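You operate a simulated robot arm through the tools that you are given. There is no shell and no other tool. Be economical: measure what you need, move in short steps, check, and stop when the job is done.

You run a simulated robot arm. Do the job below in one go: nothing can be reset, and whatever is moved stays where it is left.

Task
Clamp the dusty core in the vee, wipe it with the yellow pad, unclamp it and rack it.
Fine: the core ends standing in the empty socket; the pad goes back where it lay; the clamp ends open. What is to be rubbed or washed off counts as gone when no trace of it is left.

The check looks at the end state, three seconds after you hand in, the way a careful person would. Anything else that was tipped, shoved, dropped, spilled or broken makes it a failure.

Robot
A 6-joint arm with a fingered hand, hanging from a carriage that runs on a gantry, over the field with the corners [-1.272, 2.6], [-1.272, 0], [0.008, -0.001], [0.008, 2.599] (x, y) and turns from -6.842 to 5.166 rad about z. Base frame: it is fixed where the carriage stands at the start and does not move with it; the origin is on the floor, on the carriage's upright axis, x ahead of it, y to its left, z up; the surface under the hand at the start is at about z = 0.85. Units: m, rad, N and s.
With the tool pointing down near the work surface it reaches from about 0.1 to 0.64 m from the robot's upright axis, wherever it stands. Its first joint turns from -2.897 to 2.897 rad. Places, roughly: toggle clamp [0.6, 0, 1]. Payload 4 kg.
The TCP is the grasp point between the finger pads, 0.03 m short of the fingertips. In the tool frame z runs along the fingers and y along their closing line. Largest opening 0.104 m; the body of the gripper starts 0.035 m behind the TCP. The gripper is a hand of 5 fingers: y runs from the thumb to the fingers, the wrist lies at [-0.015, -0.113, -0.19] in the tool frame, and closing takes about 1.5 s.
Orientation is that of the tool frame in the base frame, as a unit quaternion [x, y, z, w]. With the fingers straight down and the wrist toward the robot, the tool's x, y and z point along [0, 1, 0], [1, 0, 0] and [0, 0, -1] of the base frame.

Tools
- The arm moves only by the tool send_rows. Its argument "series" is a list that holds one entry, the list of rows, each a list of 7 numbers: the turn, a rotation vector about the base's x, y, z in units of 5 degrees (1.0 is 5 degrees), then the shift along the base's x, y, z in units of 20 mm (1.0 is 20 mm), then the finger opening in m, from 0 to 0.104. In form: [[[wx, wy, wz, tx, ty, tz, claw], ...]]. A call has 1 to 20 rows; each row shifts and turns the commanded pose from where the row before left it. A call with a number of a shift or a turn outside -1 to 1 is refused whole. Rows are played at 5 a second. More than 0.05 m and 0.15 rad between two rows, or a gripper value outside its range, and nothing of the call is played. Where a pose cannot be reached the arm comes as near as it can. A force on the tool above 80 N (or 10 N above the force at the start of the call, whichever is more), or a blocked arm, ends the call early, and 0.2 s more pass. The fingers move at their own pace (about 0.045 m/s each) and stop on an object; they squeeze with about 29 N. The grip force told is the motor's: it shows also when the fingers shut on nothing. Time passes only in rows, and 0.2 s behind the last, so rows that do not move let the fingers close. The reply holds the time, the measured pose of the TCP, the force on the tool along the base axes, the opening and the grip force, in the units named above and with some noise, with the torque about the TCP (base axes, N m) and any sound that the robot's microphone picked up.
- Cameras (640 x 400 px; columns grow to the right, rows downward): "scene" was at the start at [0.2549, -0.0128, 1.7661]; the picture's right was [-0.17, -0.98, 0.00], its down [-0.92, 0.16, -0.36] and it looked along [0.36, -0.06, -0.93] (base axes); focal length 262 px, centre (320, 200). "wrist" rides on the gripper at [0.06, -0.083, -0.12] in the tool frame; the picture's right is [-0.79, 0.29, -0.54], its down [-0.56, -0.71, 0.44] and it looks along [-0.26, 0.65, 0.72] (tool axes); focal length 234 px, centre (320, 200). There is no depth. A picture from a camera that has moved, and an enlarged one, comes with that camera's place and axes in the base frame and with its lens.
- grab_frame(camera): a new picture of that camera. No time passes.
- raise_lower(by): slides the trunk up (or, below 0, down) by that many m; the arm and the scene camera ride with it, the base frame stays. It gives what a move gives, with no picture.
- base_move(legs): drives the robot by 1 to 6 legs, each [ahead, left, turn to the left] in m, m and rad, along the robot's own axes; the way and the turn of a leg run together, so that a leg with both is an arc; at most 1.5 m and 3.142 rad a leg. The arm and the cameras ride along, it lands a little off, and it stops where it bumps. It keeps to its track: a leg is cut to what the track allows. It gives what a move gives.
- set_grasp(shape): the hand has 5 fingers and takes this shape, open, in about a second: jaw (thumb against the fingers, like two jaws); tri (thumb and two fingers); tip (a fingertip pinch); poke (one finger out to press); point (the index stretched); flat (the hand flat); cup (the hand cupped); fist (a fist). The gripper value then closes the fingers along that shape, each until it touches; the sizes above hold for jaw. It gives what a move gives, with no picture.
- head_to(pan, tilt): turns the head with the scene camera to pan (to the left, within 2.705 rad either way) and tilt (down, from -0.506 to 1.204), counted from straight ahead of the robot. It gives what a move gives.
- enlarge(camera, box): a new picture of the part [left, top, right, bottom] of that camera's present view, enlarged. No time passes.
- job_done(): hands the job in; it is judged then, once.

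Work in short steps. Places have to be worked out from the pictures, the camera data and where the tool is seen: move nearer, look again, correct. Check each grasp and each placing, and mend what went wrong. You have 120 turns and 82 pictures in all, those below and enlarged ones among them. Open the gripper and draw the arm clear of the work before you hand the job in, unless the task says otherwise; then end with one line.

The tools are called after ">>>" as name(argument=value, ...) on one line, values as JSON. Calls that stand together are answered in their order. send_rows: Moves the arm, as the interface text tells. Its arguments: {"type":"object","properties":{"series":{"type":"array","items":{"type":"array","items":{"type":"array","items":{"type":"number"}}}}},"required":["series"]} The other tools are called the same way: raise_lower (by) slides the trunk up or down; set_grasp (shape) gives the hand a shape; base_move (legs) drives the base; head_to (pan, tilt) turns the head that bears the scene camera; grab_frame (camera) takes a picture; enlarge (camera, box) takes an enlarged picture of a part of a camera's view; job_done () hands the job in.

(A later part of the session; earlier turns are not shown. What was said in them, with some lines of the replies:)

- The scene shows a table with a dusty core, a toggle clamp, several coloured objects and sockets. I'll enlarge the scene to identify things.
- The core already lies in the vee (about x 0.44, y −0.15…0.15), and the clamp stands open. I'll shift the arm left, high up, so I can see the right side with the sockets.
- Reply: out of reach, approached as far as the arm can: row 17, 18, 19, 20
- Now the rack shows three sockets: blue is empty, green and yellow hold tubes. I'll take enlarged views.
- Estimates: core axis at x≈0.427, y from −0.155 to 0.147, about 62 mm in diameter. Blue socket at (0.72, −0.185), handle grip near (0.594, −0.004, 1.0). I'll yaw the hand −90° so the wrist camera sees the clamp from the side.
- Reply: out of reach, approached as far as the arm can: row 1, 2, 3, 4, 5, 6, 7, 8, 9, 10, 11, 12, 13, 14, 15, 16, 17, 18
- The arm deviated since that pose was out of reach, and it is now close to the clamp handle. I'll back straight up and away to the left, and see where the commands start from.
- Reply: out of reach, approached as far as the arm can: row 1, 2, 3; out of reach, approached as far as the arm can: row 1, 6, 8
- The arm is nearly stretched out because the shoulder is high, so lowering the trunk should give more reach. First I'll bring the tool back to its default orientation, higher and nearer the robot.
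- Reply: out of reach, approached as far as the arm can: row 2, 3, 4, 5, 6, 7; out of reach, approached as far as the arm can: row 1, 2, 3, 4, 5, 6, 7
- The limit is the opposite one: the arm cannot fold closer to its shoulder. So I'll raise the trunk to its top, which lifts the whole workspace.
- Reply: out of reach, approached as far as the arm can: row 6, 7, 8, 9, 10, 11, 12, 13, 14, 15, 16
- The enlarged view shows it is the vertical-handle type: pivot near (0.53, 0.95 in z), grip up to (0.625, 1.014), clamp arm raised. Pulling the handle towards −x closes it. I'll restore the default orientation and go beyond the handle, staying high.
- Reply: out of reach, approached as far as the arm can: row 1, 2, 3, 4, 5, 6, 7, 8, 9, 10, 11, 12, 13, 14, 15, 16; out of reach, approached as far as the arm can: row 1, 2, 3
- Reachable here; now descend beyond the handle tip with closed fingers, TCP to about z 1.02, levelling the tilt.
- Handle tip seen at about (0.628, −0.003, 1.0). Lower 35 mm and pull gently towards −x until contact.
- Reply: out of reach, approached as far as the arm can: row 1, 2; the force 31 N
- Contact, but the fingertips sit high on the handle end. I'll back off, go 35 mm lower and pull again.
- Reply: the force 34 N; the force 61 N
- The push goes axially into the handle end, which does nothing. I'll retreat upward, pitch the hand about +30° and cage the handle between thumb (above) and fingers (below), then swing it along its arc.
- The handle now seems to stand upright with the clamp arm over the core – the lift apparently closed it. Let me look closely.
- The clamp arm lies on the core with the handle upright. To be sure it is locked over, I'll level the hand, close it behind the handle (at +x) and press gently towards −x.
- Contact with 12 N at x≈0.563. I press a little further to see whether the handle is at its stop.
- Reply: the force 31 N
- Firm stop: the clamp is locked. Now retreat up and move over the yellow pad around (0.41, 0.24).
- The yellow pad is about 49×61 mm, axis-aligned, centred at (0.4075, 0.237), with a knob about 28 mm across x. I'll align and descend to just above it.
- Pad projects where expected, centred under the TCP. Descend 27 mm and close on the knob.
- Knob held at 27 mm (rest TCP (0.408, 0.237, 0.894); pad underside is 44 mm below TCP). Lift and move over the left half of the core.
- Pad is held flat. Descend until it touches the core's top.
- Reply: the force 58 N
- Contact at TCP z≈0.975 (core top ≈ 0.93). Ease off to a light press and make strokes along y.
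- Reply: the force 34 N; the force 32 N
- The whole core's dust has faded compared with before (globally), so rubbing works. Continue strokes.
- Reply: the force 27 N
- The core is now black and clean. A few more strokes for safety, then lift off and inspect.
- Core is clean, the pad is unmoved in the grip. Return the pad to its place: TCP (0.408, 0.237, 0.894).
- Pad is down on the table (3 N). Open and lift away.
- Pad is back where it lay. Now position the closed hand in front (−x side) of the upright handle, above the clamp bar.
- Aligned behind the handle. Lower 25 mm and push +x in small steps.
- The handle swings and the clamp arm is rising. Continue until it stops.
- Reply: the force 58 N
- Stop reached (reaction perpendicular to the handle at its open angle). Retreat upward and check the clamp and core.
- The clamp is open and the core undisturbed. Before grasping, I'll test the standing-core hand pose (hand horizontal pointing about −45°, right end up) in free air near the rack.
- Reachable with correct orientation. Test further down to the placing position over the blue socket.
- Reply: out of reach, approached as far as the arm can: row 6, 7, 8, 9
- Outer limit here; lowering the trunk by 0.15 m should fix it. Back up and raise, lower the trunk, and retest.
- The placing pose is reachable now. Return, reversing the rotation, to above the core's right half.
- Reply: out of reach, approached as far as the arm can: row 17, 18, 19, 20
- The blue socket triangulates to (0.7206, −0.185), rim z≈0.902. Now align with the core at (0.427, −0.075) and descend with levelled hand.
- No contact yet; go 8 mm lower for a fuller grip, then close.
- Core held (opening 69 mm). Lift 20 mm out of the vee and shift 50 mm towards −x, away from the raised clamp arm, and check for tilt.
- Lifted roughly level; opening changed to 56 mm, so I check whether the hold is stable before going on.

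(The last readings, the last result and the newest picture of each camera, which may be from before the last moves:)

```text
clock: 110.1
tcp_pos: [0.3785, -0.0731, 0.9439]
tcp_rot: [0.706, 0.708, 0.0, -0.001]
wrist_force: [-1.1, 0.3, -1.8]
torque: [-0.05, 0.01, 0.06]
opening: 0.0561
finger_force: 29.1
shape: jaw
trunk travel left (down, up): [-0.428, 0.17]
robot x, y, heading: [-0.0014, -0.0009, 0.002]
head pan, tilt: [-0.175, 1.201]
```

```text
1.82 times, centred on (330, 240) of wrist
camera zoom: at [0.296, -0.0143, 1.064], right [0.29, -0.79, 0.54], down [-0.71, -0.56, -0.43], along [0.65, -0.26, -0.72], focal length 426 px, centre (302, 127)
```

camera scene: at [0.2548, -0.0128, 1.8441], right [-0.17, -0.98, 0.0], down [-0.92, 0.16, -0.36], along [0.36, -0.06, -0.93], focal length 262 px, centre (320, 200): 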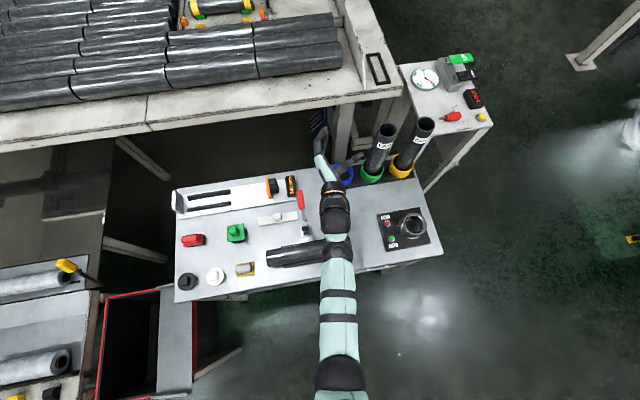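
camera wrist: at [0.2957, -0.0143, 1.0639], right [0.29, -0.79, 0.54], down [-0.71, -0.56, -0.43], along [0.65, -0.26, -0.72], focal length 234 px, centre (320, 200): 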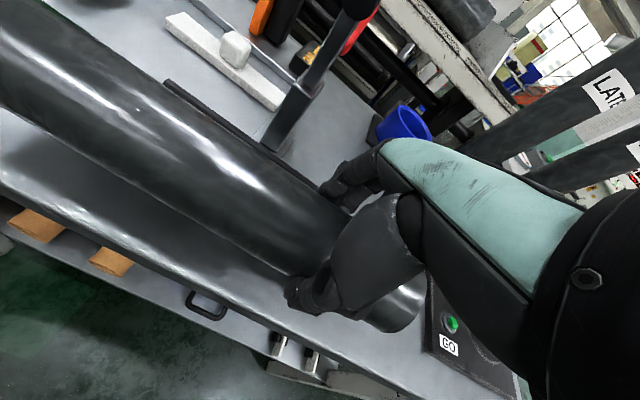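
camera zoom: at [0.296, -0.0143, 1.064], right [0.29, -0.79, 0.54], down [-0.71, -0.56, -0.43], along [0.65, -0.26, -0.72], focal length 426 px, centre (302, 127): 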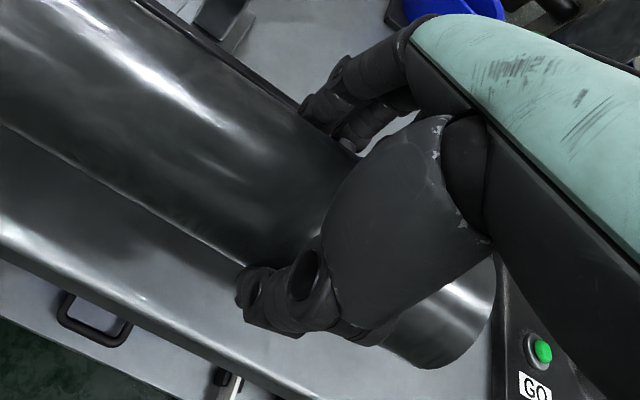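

Stable: opening 56 mm equals the core's diameter. Raise the trunk 0.15 m to lift the core.

>>> raise_lower(by=0.15)

>>> send_rows(series=[[[0, 0, 0, 0, -0.5, 0.6, 0.0], [0, 0, 0, 0, -0.5, 0.6, 0.0], [0, 0, 0, 0, -0.5, 0.6, 0.0], [0, 0, 0, 0, -0.5, 0.6, 0.0]]])

```text
clock: 111.8
tcp_pos: [0.3779, -0.0734, 1.094]
tcp_rot: [0.707, 0.708, -0.001, -0.001]
wrist_force: [0.3, 0.3, -0.7]
torque: [-0.19, 0.05, 0.03]
opening: 0.0562
finger_force: 29.0
shape: jaw
trunk travel left (down, up): [-0.578, 0.02]
robot x, y, heading: [0.0008, -0.0005, 0.001]
head pan, tilt: [-0.175, 1.201]
```

```text
clock: 112.8
tcp_pos: [0.3795, -0.115, 1.1415]
tcp_rot: [0.706, 0.708, -0.001, 0.0]
wrist_force: [-0.8, 0.9, -1.4]
torque: [-0.21, 0.02, 0.04]
opening: 0.0561
finger_force: 29.1
shape: jaw
trunk travel left (down, up): [-0.578, 0.02]
robot x, y, heading: [0.0021, 0.0005, 0.002]
head pan, tilt: [-0.175, 1.201]
```

Rotate the core upright here, drifting right and up so its lower end swings clear of the clamp.

>>> send_rows(series=[[[-0.849, -0.352, 0.352, 0.15, -0.21, 0.15, 0.0], [-0.849, -0.352, 0.352, 0.15, -0.21, 0.15, 0.0], [-0.849, -0.352, 0.352, 0.15, -0.21, 0.15, 0.0], [-0.849, -0.352, 0.352, 0.15, -0.21, 0.15, 0.0], [-0.849, -0.352, 0.352, 0.15, -0.21, 0.15, 0.0], [-0.849, -0.352, 0.352, 0.15, -0.21, 0.15, 0.0], [-0.849, -0.352, 0.352, 0.15, -0.21, 0.15, 0.0], [-0.849, -0.352, 0.352, 0.15, -0.21, 0.15, 0.0], [-0.849, -0.352, 0.352, 0.15, -0.21, 0.15, 0.0], [-0.849, -0.352, 0.352, 0.15, -0.21, 0.15, 0.0]]])

>>> grab_frame(camera="scene")

```text
clock: 115.0
tcp_pos: [0.4089, -0.1558, 1.1725]
tcp_rot: [0.536, 0.749, -0.15, 0.359]
wrist_force: [0.3, 0.6, -1.7]
torque: [-0.11, 0.03, -0.02]
opening: 0.0564
finger_force: 28.8
shape: jaw
trunk travel left (down, up): [-0.578, 0.02]
robot x, y, heading: [-0.0009, 0.001, 0.003]
head pan, tilt: [-0.175, 1.201]
```

```text
24 pictures are left
camera scene: at [0.2548, -0.0128, 1.8441], right [-0.17, -0.98, 0.0], down [-0.92, 0.16, -0.36], along [0.36, -0.06, -0.93], focal length 262 px, centre (320, 200)
```

scene: 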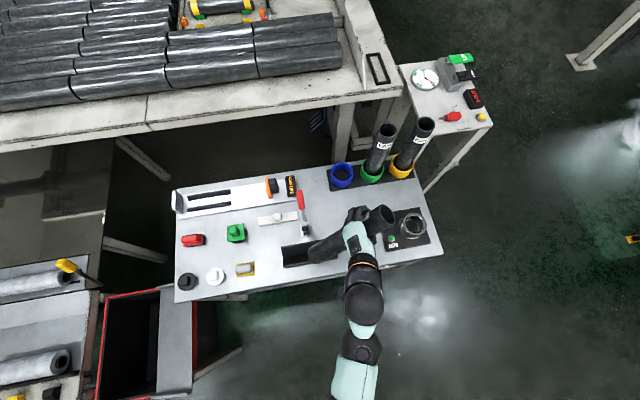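

Halfway and clear of everything. Continue the second half.

>>> send_rows(series=[[[-0.849, -0.352, 0.352, 0.3, -0.15, 0.2, 0.0], [-0.849, -0.352, 0.352, 0.3, -0.15, 0.2, 0.0], [-0.849, -0.352, 0.352, 0.3, -0.15, 0.2, 0.0], [-0.849, -0.352, 0.352, 0.3, -0.15, 0.2, 0.0], [-0.849, -0.352, 0.352, 0.3, -0.15, 0.2, 0.0], [-0.849, -0.352, 0.352, 0.3, -0.15, 0.2, 0.0], [-0.849, -0.352, 0.352, 0.3, -0.15, 0.2, 0.0], [-0.849, -0.352, 0.352, 0.3, -0.15, 0.2, 0.0], [-0.849, -0.352, 0.352, 0.3, -0.15, 0.2, 0.0], [-0.849, -0.352, 0.352, 0.3, -0.15, 0.2, 0.0]]])

>>> grab_frame(camera="scene")

```text
clock: 117.2
tcp_pos: [0.4693, -0.1873, 1.2111]
tcp_rot: [0.27, 0.652, -0.273, 0.653]
wrist_force: [0.1, -0.6, -2.9]
torque: [0.03, 0.05, 0.01]
opening: 0.0564
finger_force: 28.6
shape: jaw
trunk travel left (down, up): [-0.578, 0.02]
robot x, y, heading: [0.0005, -0.0021, -0.001]
head pan, tilt: [-0.175, 1.201]
```

```text
23 pictures are left
camera scene: at [0.2548, -0.0128, 1.8441], right [-0.17, -0.98, 0.0], down [-0.92, 0.16, -0.36], along [0.36, -0.06, -0.93], focal length 262 px, centre (320, 200)
```

scene: 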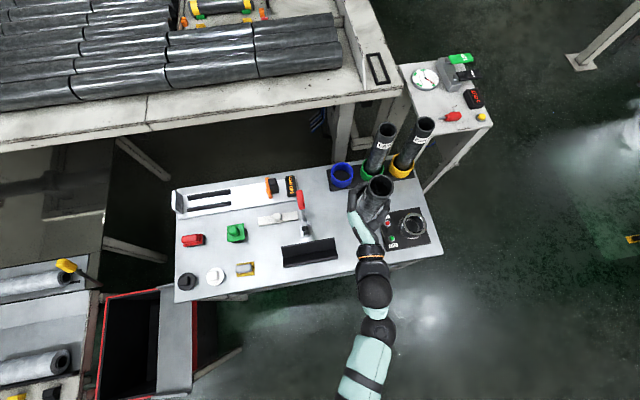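

Core is upright. Carry it to (0.63, −0.16), then lower the trunk in steps while keeping height.

>>> send_rows(series=[[[0, 0, 0, 0.9, 0.2, 0.2, 0.0], [0, 0, 0, 0.9, 0.2, 0.2, 0.0], [0, 0, 0, 0.9, 0.2, 0.2, 0.0], [0, 0, 0, 0.9, 0.2, 0.2, 0.0], [0, 0, 0, 0.9, 0.2, 0.2, 0.0], [0, 0, 0, 0.9, 0.2, 0.2, 0.0], [0, 0, 0, 0.9, 0.2, 0.2, 0.0], [0, 0, 0, 0.9, 0.2, 0.2, 0.0]]])

>>> raise_lower(by=-0.08)

>>> send_rows(series=[[[0, 0, 0, 0, 0, 0.7, 0.0], [0, 0, 0, 0, 0, 0.7, 0.0], [0, 0, 0, 0, 0, 0.7, 0.0], [0, 0, 0, 0, 0, 0.7, 0.0]]])

>>> raise_lower(by=-0.07)

```text
clock: 119.0
tcp_pos: [0.6118, -0.1535, 1.2434]
tcp_rot: [0.27, 0.654, -0.273, 0.652]
wrist_force: [-0.4, 0.2, -1.8]
torque: [0.05, 0.03, -0.02]
opening: 0.0561
finger_force: 29.0
shape: jaw
trunk travel left (down, up): [-0.578, 0.02]
robot x, y, heading: [0.0022, -0.0004, 0.003]
head pan, tilt: [-0.175, 1.201]
```

```text
clock: 120.2
tcp_pos: [0.612, -0.153, 1.1646]
tcp_rot: [0.27, 0.653, -0.272, 0.653]
wrist_force: [0.8, 0.0, -2.7]
torque: [-0.04, 0.06, -0.02]
opening: 0.0562
finger_force: 29.3
shape: jaw
trunk travel left (down, up): [-0.498, 0.1]
robot x, y, heading: [0.002, -0.0008, 0.005]
head pan, tilt: [-0.175, 1.201]
```

```text
clock: 121.2
tcp_pos: [0.6129, -0.1542, 1.219]
tcp_rot: [0.27, 0.653, -0.273, 0.653]
wrist_force: [-0.6, -0.3, -3.6]
torque: [0.08, 0.06, 0.02]
opening: 0.0561
finger_force: 29.6
shape: jaw
trunk travel left (down, up): [-0.498, 0.1]
robot x, y, heading: [0.0015, -0.0037, 0.005]
head pan, tilt: [-0.175, 1.201]
```

```text
clock: 122.3
tcp_pos: [0.6119, -0.1536, 1.1496]
tcp_rot: [0.27, 0.654, -0.272, 0.652]
wrist_force: [-0.6, -0.5, -2.4]
torque: [0.03, 0.02, 0.02]
opening: 0.0561
finger_force: 29.0
shape: jaw
trunk travel left (down, up): [-0.428, 0.17]
robot x, y, heading: [-0.0023, -0.0001, 0.002]
head pan, tilt: [-0.175, 1.201]
```

Raise slightly and move above the socket: TCP to about (0.7146, −0.179, 1.165); then check visually.

>>> send_rows(series=[[[0, 0, 0, 0.4, -0.1, 0.4, 0.0], [0, 0, 0, 0.8, -0.2, 0.5, 0.0], [0, 0, 0, 0.8, -0.2, 0, 0.0], [0, 0, 0, 0.8, -0.2, 0, 0.0], [0, 0, 0, 0.8, -0.2, 0, 0.0], [0, 0, 0, 0.8, -0.2, 0, 0.0], [0, 0, 0, 0.7, -0.17, 0, 0.0], [0, 0, 0, 0, 0, 0, 0.0]]])

>>> enlarge(camera="scene", box=[300, 70, 460, 190])

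```text
clock: 124.1
tcp_pos: [0.7144, -0.1802, 1.1676]
tcp_rot: [0.269, 0.654, -0.273, 0.652]
wrist_force: [-0.3, -0.4, -2.0]
torque: [0.04, 0.04, 0.01]
opening: 0.0562
finger_force: 28.2
shape: jaw
trunk travel left (down, up): [-0.428, 0.17]
robot x, y, heading: [0.0001, 0.0048, 0.001]
head pan, tilt: [-0.175, 1.201]
```

```text
3.33 times, centred on (380, 130) of scene
camera zoom: at [0.2548, -0.0128, 1.6941], right [-0.17, -0.98, 0.0], down [-0.92, 0.16, -0.36], along [0.36, -0.06, -0.93], focal length 874 px, centre (120, 433)
```

zoom: 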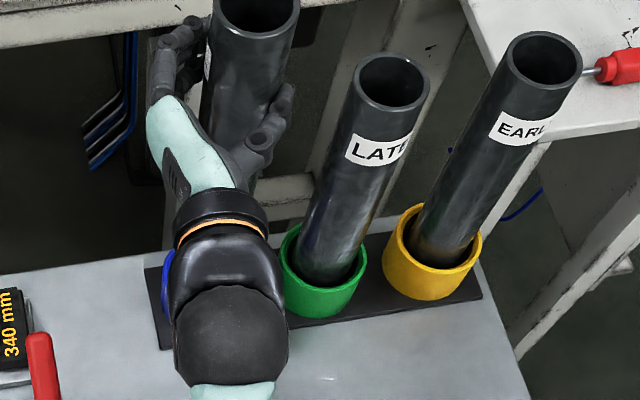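

The hand hides the socket, so I'll judge from the core's top rim relative to the LATE tube.

>>> enlarge(camera="scene", box=[320, 50, 448, 130])

```text
5.00 times, centred on (384, 90) of scene
camera zoom: at [0.2548, -0.0128, 1.6941], right [-0.17, -0.98, 0.0], down [-0.92, 0.16, -0.36], along [0.36, -0.06, -0.93], focal length 1311 px, centre (0, 750)
```

zoom: 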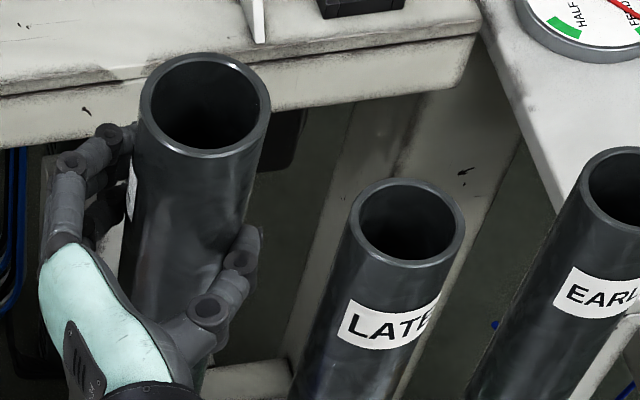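

Core top lies at about (0.720, −0.188) against the socket centre (0.7206, −0.185). I shift 2 mm in y and descend slowly, watching forces.

>>> send_rows(series=[[[0, 0, 0, 0, 0.12, -0.5, 0.0], [0, 0, 0, 0, 0, -0.5, 0.0], [0, 0, 0, 0, 0, -0.5, 0.0], [0, 0, 0, 0, 0, -0.5, 0.0], [0, 0, 0, 0, 0, -0.3, 0.0], [0, 0, 0, 0, 0, -0.3, 0.0]]])

```text
clock: 125.5
tcp_pos: [0.7168, -0.1764, 1.1213]
tcp_rot: [0.27, 0.65, -0.272, 0.657]
wrist_force: [-0.2, -0.5, 24.2]
torque: [-0.19, -0.53, 0.03]
opening: 0.0551
finger_force: 29.3
shape: jaw
trunk travel left (down, up): [-0.428, 0.17]
robot x, y, heading: [0.0037, 0.0035, -0.003]
head pan, tilt: [-0.175, 1.201]
```

Contact at rim height; the torque puts the contact on the +x side, so the core is a little too far forward. Raise, move −6 mm in x, retry.

>>> send_rows(series=[[[0, 0, 0, 0, 0, 0.5, 0.0], [0, 0, 0, -0.3, 0, 0, 0.0], [0, 0, 0, 0, 0, -0.3, 0.0], [0, 0, 0, 0, 0, -0.3, 0.0], [0, 0, 0, 0, 0, -0.2, 0.0]]])

```text
clock: 126.7
tcp_pos: [0.7124, -0.1779, 1.1168]
tcp_rot: [0.271, 0.647, -0.271, 0.659]
wrist_force: [0.4, 2.8, 30.3]
torque: [-0.21, -0.7, 0.08]
opening: 0.0552
finger_force: 28.9
shape: jaw
trunk travel left (down, up): [-0.428, 0.17]
robot x, y, heading: [-0.0023, -0.0009, -0.001]
head pan, tilt: [-0.175, 1.201]
```

Still on the rim. Lift 10 mm and look again at both top and bottom regions.

>>> send_rows(series=[[[0, 0, 0, 0, 0, 0.5, 0.0], [0, 0, 0, 0, 0, 0.3, 0.0], [0, 0, 0, 0, 0, 0, 0.0]]])

>>> enlarge(camera="scene", box=[310, 60, 438, 180])

```text
clock: 127.5
tcp_pos: [0.7076, -0.1767, 1.1215]
tcp_rot: [0.27, 0.656, -0.274, 0.65]
wrist_force: [-0.3, -0.6, 0.6]
torque: [-0.22, 0.05, -0.05]
opening: 0.0555
finger_force: 28.7
shape: jaw
trunk travel left (down, up): [-0.428, 0.17]
robot x, y, heading: [-0.0029, -0.0044, 0.005]
head pan, tilt: [-0.175, 1.201]
```

```text
3.33 times, centred on (374, 120) of scene
camera zoom: at [0.2549, -0.0129, 1.6939], right [-0.17, -0.98, 0.0], down [-0.92, 0.16, -0.36], along [0.36, -0.06, -0.93], focal length 874 px, centre (140, 467)
```

zoom: 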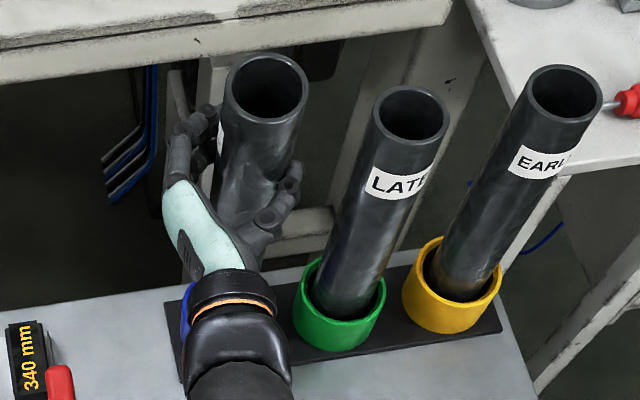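

The top ellipse suggests the core may lean slightly (top toward the camera). Raise 20 mm and take a precise close-up to measure the lean.

>>> send_rows(series=[[[0, 0, 0, 0, 0, 0.6, 0.0], [0, 0, 0, 0, 0, 0.6, 0.0], [0, 0, 0, 0, 0, 0, 0.0]]])

>>> enlarge(camera="scene", box=[320, 60, 416, 120])

>>> grab_frame(camera="wrist")

```text
clock: 128.3
tcp_pos: [0.7084, -0.1778, 1.1501]
tcp_rot: [0.27, 0.654, -0.272, 0.653]
wrist_force: [0.1, 0.0, -2.6]
torque: [-0.01, 0.06, -0.01]
opening: 0.0559
finger_force: 28.7
shape: jaw
trunk travel left (down, up): [-0.428, 0.17]
robot x, y, heading: [0.001, 0.0003, 0.002]
head pan, tilt: [-0.175, 1.201]
```

```text
6.67 times, centred on (368, 90) of scene
camera zoom: at [0.2548, -0.0128, 1.694], right [-0.17, -0.98, 0.0], down [-0.92, 0.16, -0.36], along [0.36, -0.06, -0.93], focal length 1748 px, centre (0, 933)
```

zoom: 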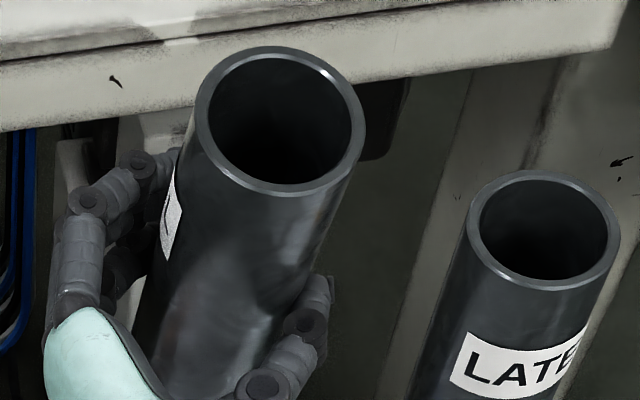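

```text
18 pictures are left
camera wrist: at [0.5659, -0.1515, 1.0898], right [-0.18, 0.59, 0.79], down [-0.19, -0.81, 0.56], along [0.97, -0.05, 0.26], focal length 234 px, centre (320, 200)
```

wrist: 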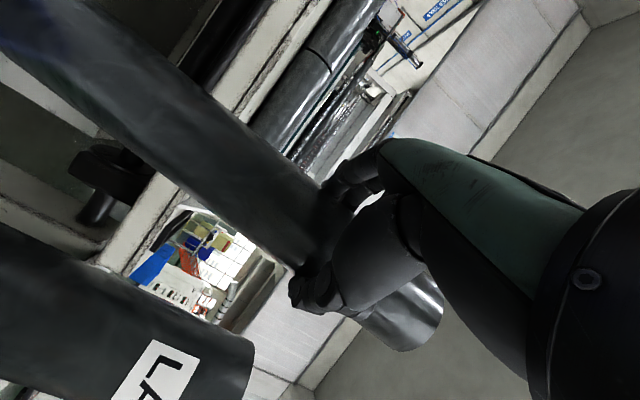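

>>> enlarge(camera="wrist", box=[0, 0, 448, 400])

```text
1.00 times, centred on (224, 200) of wrist (not enlarged: the box is as wide or as high as the picture)
camera zoom: at [0.5659, -0.1515, 1.0898], right [-0.18, 0.59, 0.79], down [-0.19, -0.81, 0.56], along [0.97, -0.05, 0.26], focal length 234 px, centre (416, 200)
```

zoom: 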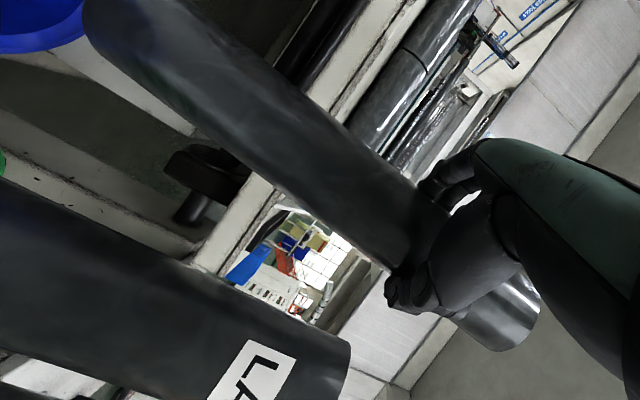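

The widened wrist view shows the core leans: its bottom end is about 10° forward (+x) after pressing on the rim. I rotate the hand about +y by 10° to bring it upright, and look again.

>>> send_rows(series=[[[0, 0, 0, 0, 0, 0.5, 0.0], [0, 0.5, 0, 0, 0, 0, 0.0], [0, 0.5, 0, 0, 0, 0, 0.0], [0, 0.5, 0, 0, 0, 0, 0.0], [0, 0.5, 0, 0, 0, 0, 0.0], [0, 0, 0, 0, 0, 0, 0.0]]])

>>> enlarge(camera="wrist", box=[0, 0, 320, 300])

>>> enlarge(camera="scene", box=[320, 60, 416, 120])

```text
clock: 129.7
tcp_pos: [0.709, -0.1776, 1.1607]
tcp_rot: [0.245, 0.707, -0.295, 0.594]
wrist_force: [-0.6, 0.0, -2.6]
torque: [0.05, 0.04, -0.02]
opening: 0.0563
finger_force: 29.1
shape: jaw
trunk travel left (down, up): [-0.428, 0.17]
robot x, y, heading: [-0.0033, 0.0023, 0.0]
head pan, tilt: [-0.175, 1.201]
```

```text
1.33 times, centred on (160, 150) of wrist
camera zoom: at [0.5576, -0.1519, 1.1262], right [-0.04, 0.59, 0.81], down [-0.09, -0.81, 0.59], along [1.0, -0.05, 0.08], focal length 312 px, centre (533, 267)
```

zoom: 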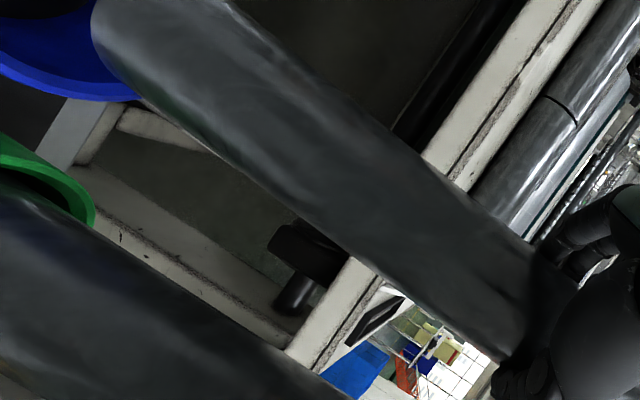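

```text
6.67 times, centred on (368, 90) of scene
camera zoom: at [0.2548, -0.0128, 1.6941], right [-0.17, -0.98, 0.0], down [-0.92, 0.16, -0.36], along [0.36, -0.06, -0.93], focal length 1748 px, centre (0, 933)
```

zoom: 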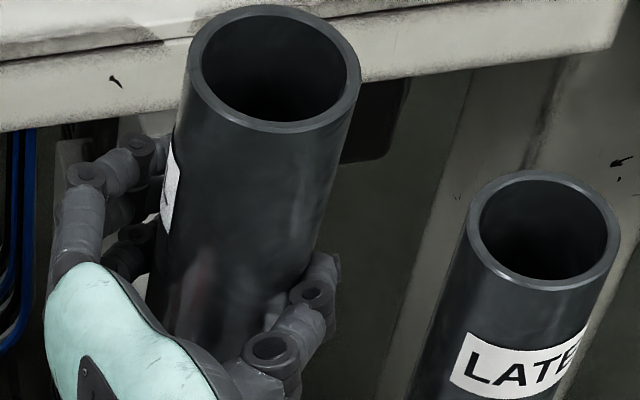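

Upright in x now; a ~2° lean in y remains (bottom toward +y). Bottom centre estimated at (0.711, −0.174) against the socket at (0.716, −0.184). Correct: rotate −2° about x and shift slightly, then look.

>>> send_rows(series=[[[-0.2, 0, 0, 0.12, -0.05, 0, 0.0], [-0.2, 0, 0, 0.12, -0.05, 0, 0.0], [0, 0, 0, 0, 0, -0.4, 0.0], [0, 0, 0, 0, 0, 0, 0.0]]])

>>> enlarge(camera="wrist", box=[0, 0, 160, 100])

```text
clock: 130.7
tcp_pos: [0.714, -0.1782, 1.152]
tcp_rot: [0.235, 0.702, -0.307, 0.597]
wrist_force: [-0.5, -0.2, -3.2]
torque: [-0.01, 0.05, 0.01]
opening: 0.0558
finger_force: 28.4
shape: jaw
trunk travel left (down, up): [-0.428, 0.17]
robot x, y, heading: [0.0024, 0.001, -0.0]
head pan, tilt: [-0.175, 1.201]
```

```text
4.00 times, centred on (80, 50) of wrist
camera zoom: at [0.5627, -0.1549, 1.1171], right [-0.04, 0.62, 0.79], down [-0.09, -0.78, 0.61], along [1.0, -0.05, 0.09], focal length 937 px, centre (1280, 800)
```

zoom: 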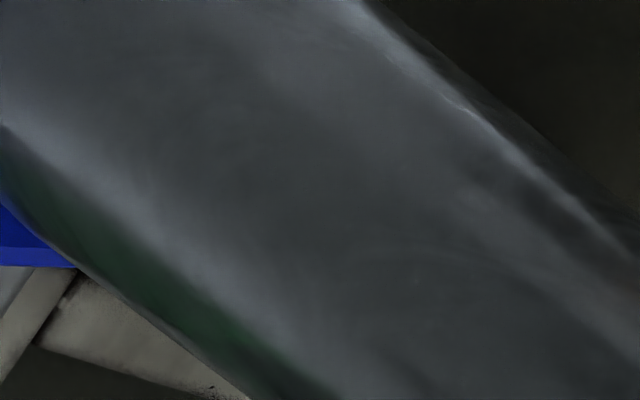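

The end has moved out of view; descend gently in 4 mm steps and watch the force at rim height.

>>> send_rows(series=[[[0, 0, 0, 0, 0, -0.3, 0.0], [0, 0, 0, 0, 0, -0.3, 0.0], [0, 0, 0, 0, 0, -0.3, 0.0], [0, 0, 0, 0, 0, -0.3, 0.0], [0, 0, 0, 0, 0, -0.2, 0.0], [0, 0, 0, 0, 0, -0.2, 0.0]]])

```text
clock: 132.1
tcp_pos: [0.7123, -0.1784, 1.1198]
tcp_rot: [0.234, 0.702, -0.308, 0.598]
wrist_force: [0.3, -0.4, -3.7]
torque: [-0.04, 0.08, 0.01]
opening: 0.0561
finger_force: 28.8
shape: jaw
trunk travel left (down, up): [-0.428, 0.17]
robot x, y, heading: [-0.0049, -0.0017, -0.001]
head pan, tilt: [-0.175, 1.201]
```

No contact; the end is at rim height (≈0.898). Continue down.

>>> send_rows(series=[[[0, 0, 0, 0, 0, -0.2, 0.0], [0, 0, 0, 0, 0, -0.2, 0.0], [0, 0, 0, 0, 0, -0.2, 0.0]]])

```text
clock: 132.9
tcp_pos: [0.7141, -0.1779, 1.1072]
tcp_rot: [0.234, 0.703, -0.307, 0.597]
wrist_force: [-0.6, 1.0, -3.3]
torque: [0.02, 0.07, 0.01]
opening: 0.0562
finger_force: 29.2
shape: jaw
trunk travel left (down, up): [-0.428, 0.17]
robot x, y, heading: [0.0006, -0.0003, 0.002]
head pan, tilt: [-0.175, 1.201]
```

Past the earlier contact height without force, so it's inside the socket. Continue to the bottom.

>>> send_rows(series=[[[0, 0, 0, 0, 0, -0.25, 0.0], [0, 0, 0, 0, 0, -0.25, 0.0], [0, 0, 0, 0, 0, -0.25, 0.0], [0, 0, 0, 0, 0, -0.2, 0.0]]])

>>> enlarge(camera="scene", box=[300, 70, 460, 190])

```text
clock: 133.9
tcp_pos: [0.7137, -0.1787, 1.0889]
tcp_rot: [0.235, 0.702, -0.307, 0.598]
wrist_force: [-0.2, 0.4, -2.0]
torque: [-0.01, 0.03, 0.05]
opening: 0.0563
finger_force: 28.9
shape: jaw
trunk travel left (down, up): [-0.428, 0.17]
robot x, y, heading: [-0.001, -0.0023, 0.003]
head pan, tilt: [-0.175, 1.201]
```

```text
3.33 times, centred on (380, 130) of scene
camera zoom: at [0.2547, -0.0128, 1.694], right [-0.17, -0.98, 0.0], down [-0.92, 0.16, -0.36], along [0.36, -0.06, -0.93], focal length 874 px, centre (120, 433)
```

zoom: 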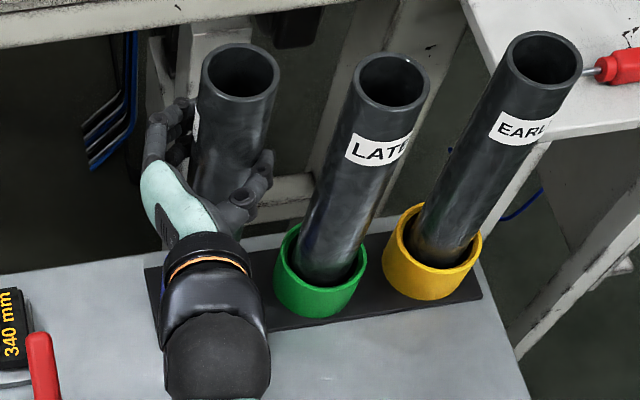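

The core top nearly matches its neighbours. Lower further until it seats.

>>> send_rows(series=[[[0, 0, 0, 0, 0, -0.2, 0.0], [0, 0, 0, 0, 0, -0.2, 0.0], [0, 0, 0, 0, 0, -0.2, 0.0]]])

```text
clock: 134.7
tcp_pos: [0.7121, -0.1784, 1.0769]
tcp_rot: [0.235, 0.702, -0.307, 0.598]
wrist_force: [0.0, 0.1, -2.1]
torque: [0.02, 0.02, -0.03]
opening: 0.056
finger_force: 28.8
shape: jaw
trunk travel left (down, up): [-0.428, 0.17]
robot x, y, heading: [-0.0013, -0.003, -0.001]
head pan, tilt: [-0.175, 1.201]
```

>>> send_rows(series=[[[0, 0, 0, 0, 0, -0.15, 0.0], [0, 0, 0, 0, 0, -0.15, 0.0], [0, 0, 0, 0, 0, -0.15, 0.0]]])

```text
clock: 135.5
tcp_pos: [0.7154, -0.1797, 1.0709]
tcp_rot: [0.234, 0.7, -0.307, 0.6]
wrist_force: [-1.7, 1.1, 8.9]
torque: [0.05, -0.26, 0.06]
opening: 0.056
finger_force: 29.9
shape: jaw
trunk travel left (down, up): [-0.428, 0.17]
robot x, y, heading: [-0.0031, 0.0021, -0.001]
head pan, tilt: [-0.175, 1.201]
```

Seated with light contact (9 N). Open the fingers and check it stands.

>>> send_rows(series=[[[0, 0, 0, 0, 0, 0.05, 0.07], [0, 0, 0, 0, 0, 0, 0.08], [0, 0, 0, 0, 0, 0, 0.1], [0, 0, 0, 0, 0, 0, 0.1], [0, 0, 0, 0, 0, 0, 0.1], [0, 0, 0, 0, 0, 0, 0.1]]])

>>> enlarge(camera="scene", box=[300, 70, 460, 190])

```text
clock: 136.9
tcp_pos: [0.7132, -0.1776, 1.0704]
tcp_rot: [0.235, 0.702, -0.307, 0.598]
wrist_force: [-0.3, -0.5, -0.9]
torque: [0.01, -0.03, 0.01]
opening: 0.0999
finger_force: 0.2
shape: jaw
trunk travel left (down, up): [-0.428, 0.17]
robot x, y, heading: [0.0007, 0.0049, 0.002]
head pan, tilt: [-0.175, 1.201]
```

```text
3.33 times, centred on (380, 130) of scene
camera zoom: at [0.2549, -0.0128, 1.6941], right [-0.17, -0.98, 0.0], down [-0.92, 0.16, -0.36], along [0.36, -0.06, -0.93], focal length 874 px, centre (120, 433)
```

zoom: 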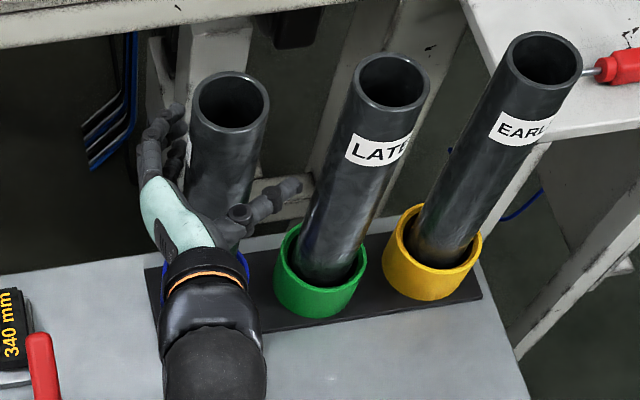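

Core stands upright at the same height as its neighbours. Withdraw along the hand's own axis, away from the core.

>>> send_rows(series=[[[0, 0, 0, -0.35, 0.35, 0.04, 0.104], [0, 0, 0, -0.35, 0.35, 0.04, 0.104], [0, 0, 0, -0.5, 0.5, 0.06, 0.104], [0, 0, 0, -0.5, 0.5, 0.06, 0.104], [0, 0, 0, -0.5, 0.5, 0.06, 0.104], [0, 0, 0, -0.6, 0.6, 0.08, 0.104], [0, 0, 0, -0.6, 0.6, 0.08, 0.104], [0, 0, 0, -0.6, 0.6, 0.08, 0.104], [0, 0, 0, -0.6, 0.6, 0.1, 0.104], [0, 0, 0, -0.6, 0.6, 0.5, 0.104]]])

>>> enlarge(camera="scene", box=[300, 70, 460, 190])

```text
clock: 139.1
tcp_pos: [0.6082, -0.0756, 1.0919]
tcp_rot: [0.235, 0.703, -0.306, 0.598]
wrist_force: [0.1, -0.2, 0.4]
torque: [0.01, 0.03, -0.01]
opening: 0.1036
finger_force: 0.0
shape: jaw
trunk travel left (down, up): [-0.428, 0.17]
robot x, y, heading: [-0.0018, -0.0015, -0.006]
head pan, tilt: [-0.175, 1.201]
```

```text
3.33 times, centred on (380, 130) of scene
camera zoom: at [0.2548, -0.0128, 1.6941], right [-0.17, -0.98, 0.0], down [-0.92, 0.16, -0.36], along [0.36, -0.06, -0.93], focal length 874 px, centre (120, 433)
```

zoom: 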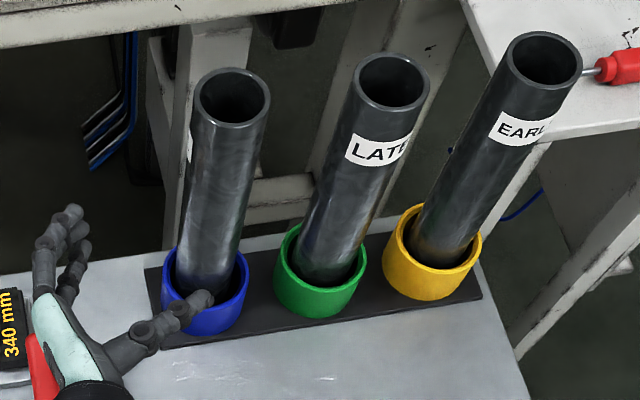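

The core stands in the blue socket. Raise the trunk to lift the arm clear and inspect the final scene.

>>> raise_lower(by=0.17)

>>> send_rows(series=[[[0, 0, 0, -0.8, 0, 0, 0.104], [0, 0, 0, -0.8, 0, 0, 0.104], [0, 0, 0, -0.8, 0, 0, 0.104], [0, 0, 0, -0.8, -0.5, 0, 0.104], [0, 0, 0, -0.8, -0.8, 0, 0.104], [0, 0, 0, -0.8, -0.8, 0, 0.104], [0, 0, 0, -0.8, -0.8, 0, 0.104], [0, 0, 0, -0.8, -0.8, 0, 0.104]]])

>>> grab_frame(camera="scene")

>>> enlarge(camera="scene", box=[170, 160, 330, 300])

```text
clock: 141.0
tcp_pos: [0.6096, -0.076, 1.2611]
tcp_rot: [0.235, 0.703, -0.307, 0.598]
wrist_force: [0.6, -0.4, 0.3]
torque: [0.03, 0.02, -0.05]
opening: 0.1037
finger_force: 0.0
shape: jaw
trunk travel left (down, up): [-0.598, 0.0]
robot x, y, heading: [-0.0011, -0.0, -0.002]
head pan, tilt: [-0.175, 1.201]
```

```text
clock: 142.8
tcp_pos: [0.48, -0.1489, 1.2621]
tcp_rot: [0.235, 0.702, -0.306, 0.598]
wrist_force: [0.7, 0.2, 0.5]
torque: [0.01, -0.03, -0.02]
opening: 0.1036
finger_force: 0.0
shape: jaw
trunk travel left (down, up): [-0.598, 0.0]
robot x, y, heading: [0.0013, -0.0013, -0.001]
head pan, tilt: [-0.175, 1.201]
```

```text
10 pictures are left
camera scene: at [0.2549, -0.0128, 1.8641], right [-0.17, -0.98, 0.0], down [-0.92, 0.16, -0.36], along [0.36, -0.06, -0.93], focal length 262 px, centre (320, 200)
```

scene: 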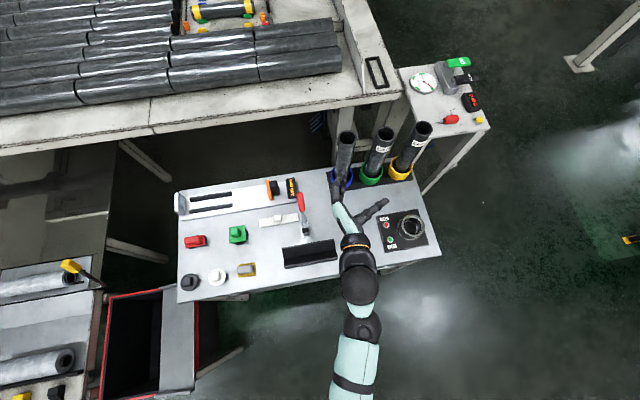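

```text
2.86 times, centred on (250, 230) of scene
camera zoom: at [0.2549, -0.0128, 1.8641], right [-0.17, -0.98, 0.0], down [-0.92, 0.16, -0.36], along [0.36, -0.06, -0.93], focal length 749 px, centre (520, 114)
```

zoom: 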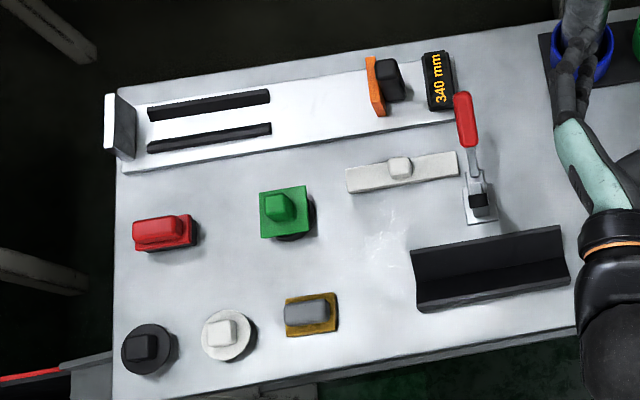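

Everything is in place: pad back where it lay, clamp open, core clean and standing in the blue socket, arm clear. Handing in.

>>> job_done()

```text
The job is handed in.
```

The job is handed in: I clamped the core, wiped it clean, unclamped it and stood it in the blue socket. The yellow pad is back where it lay and the clamp is open. I never saw the underside and back of the core up close after wiping.
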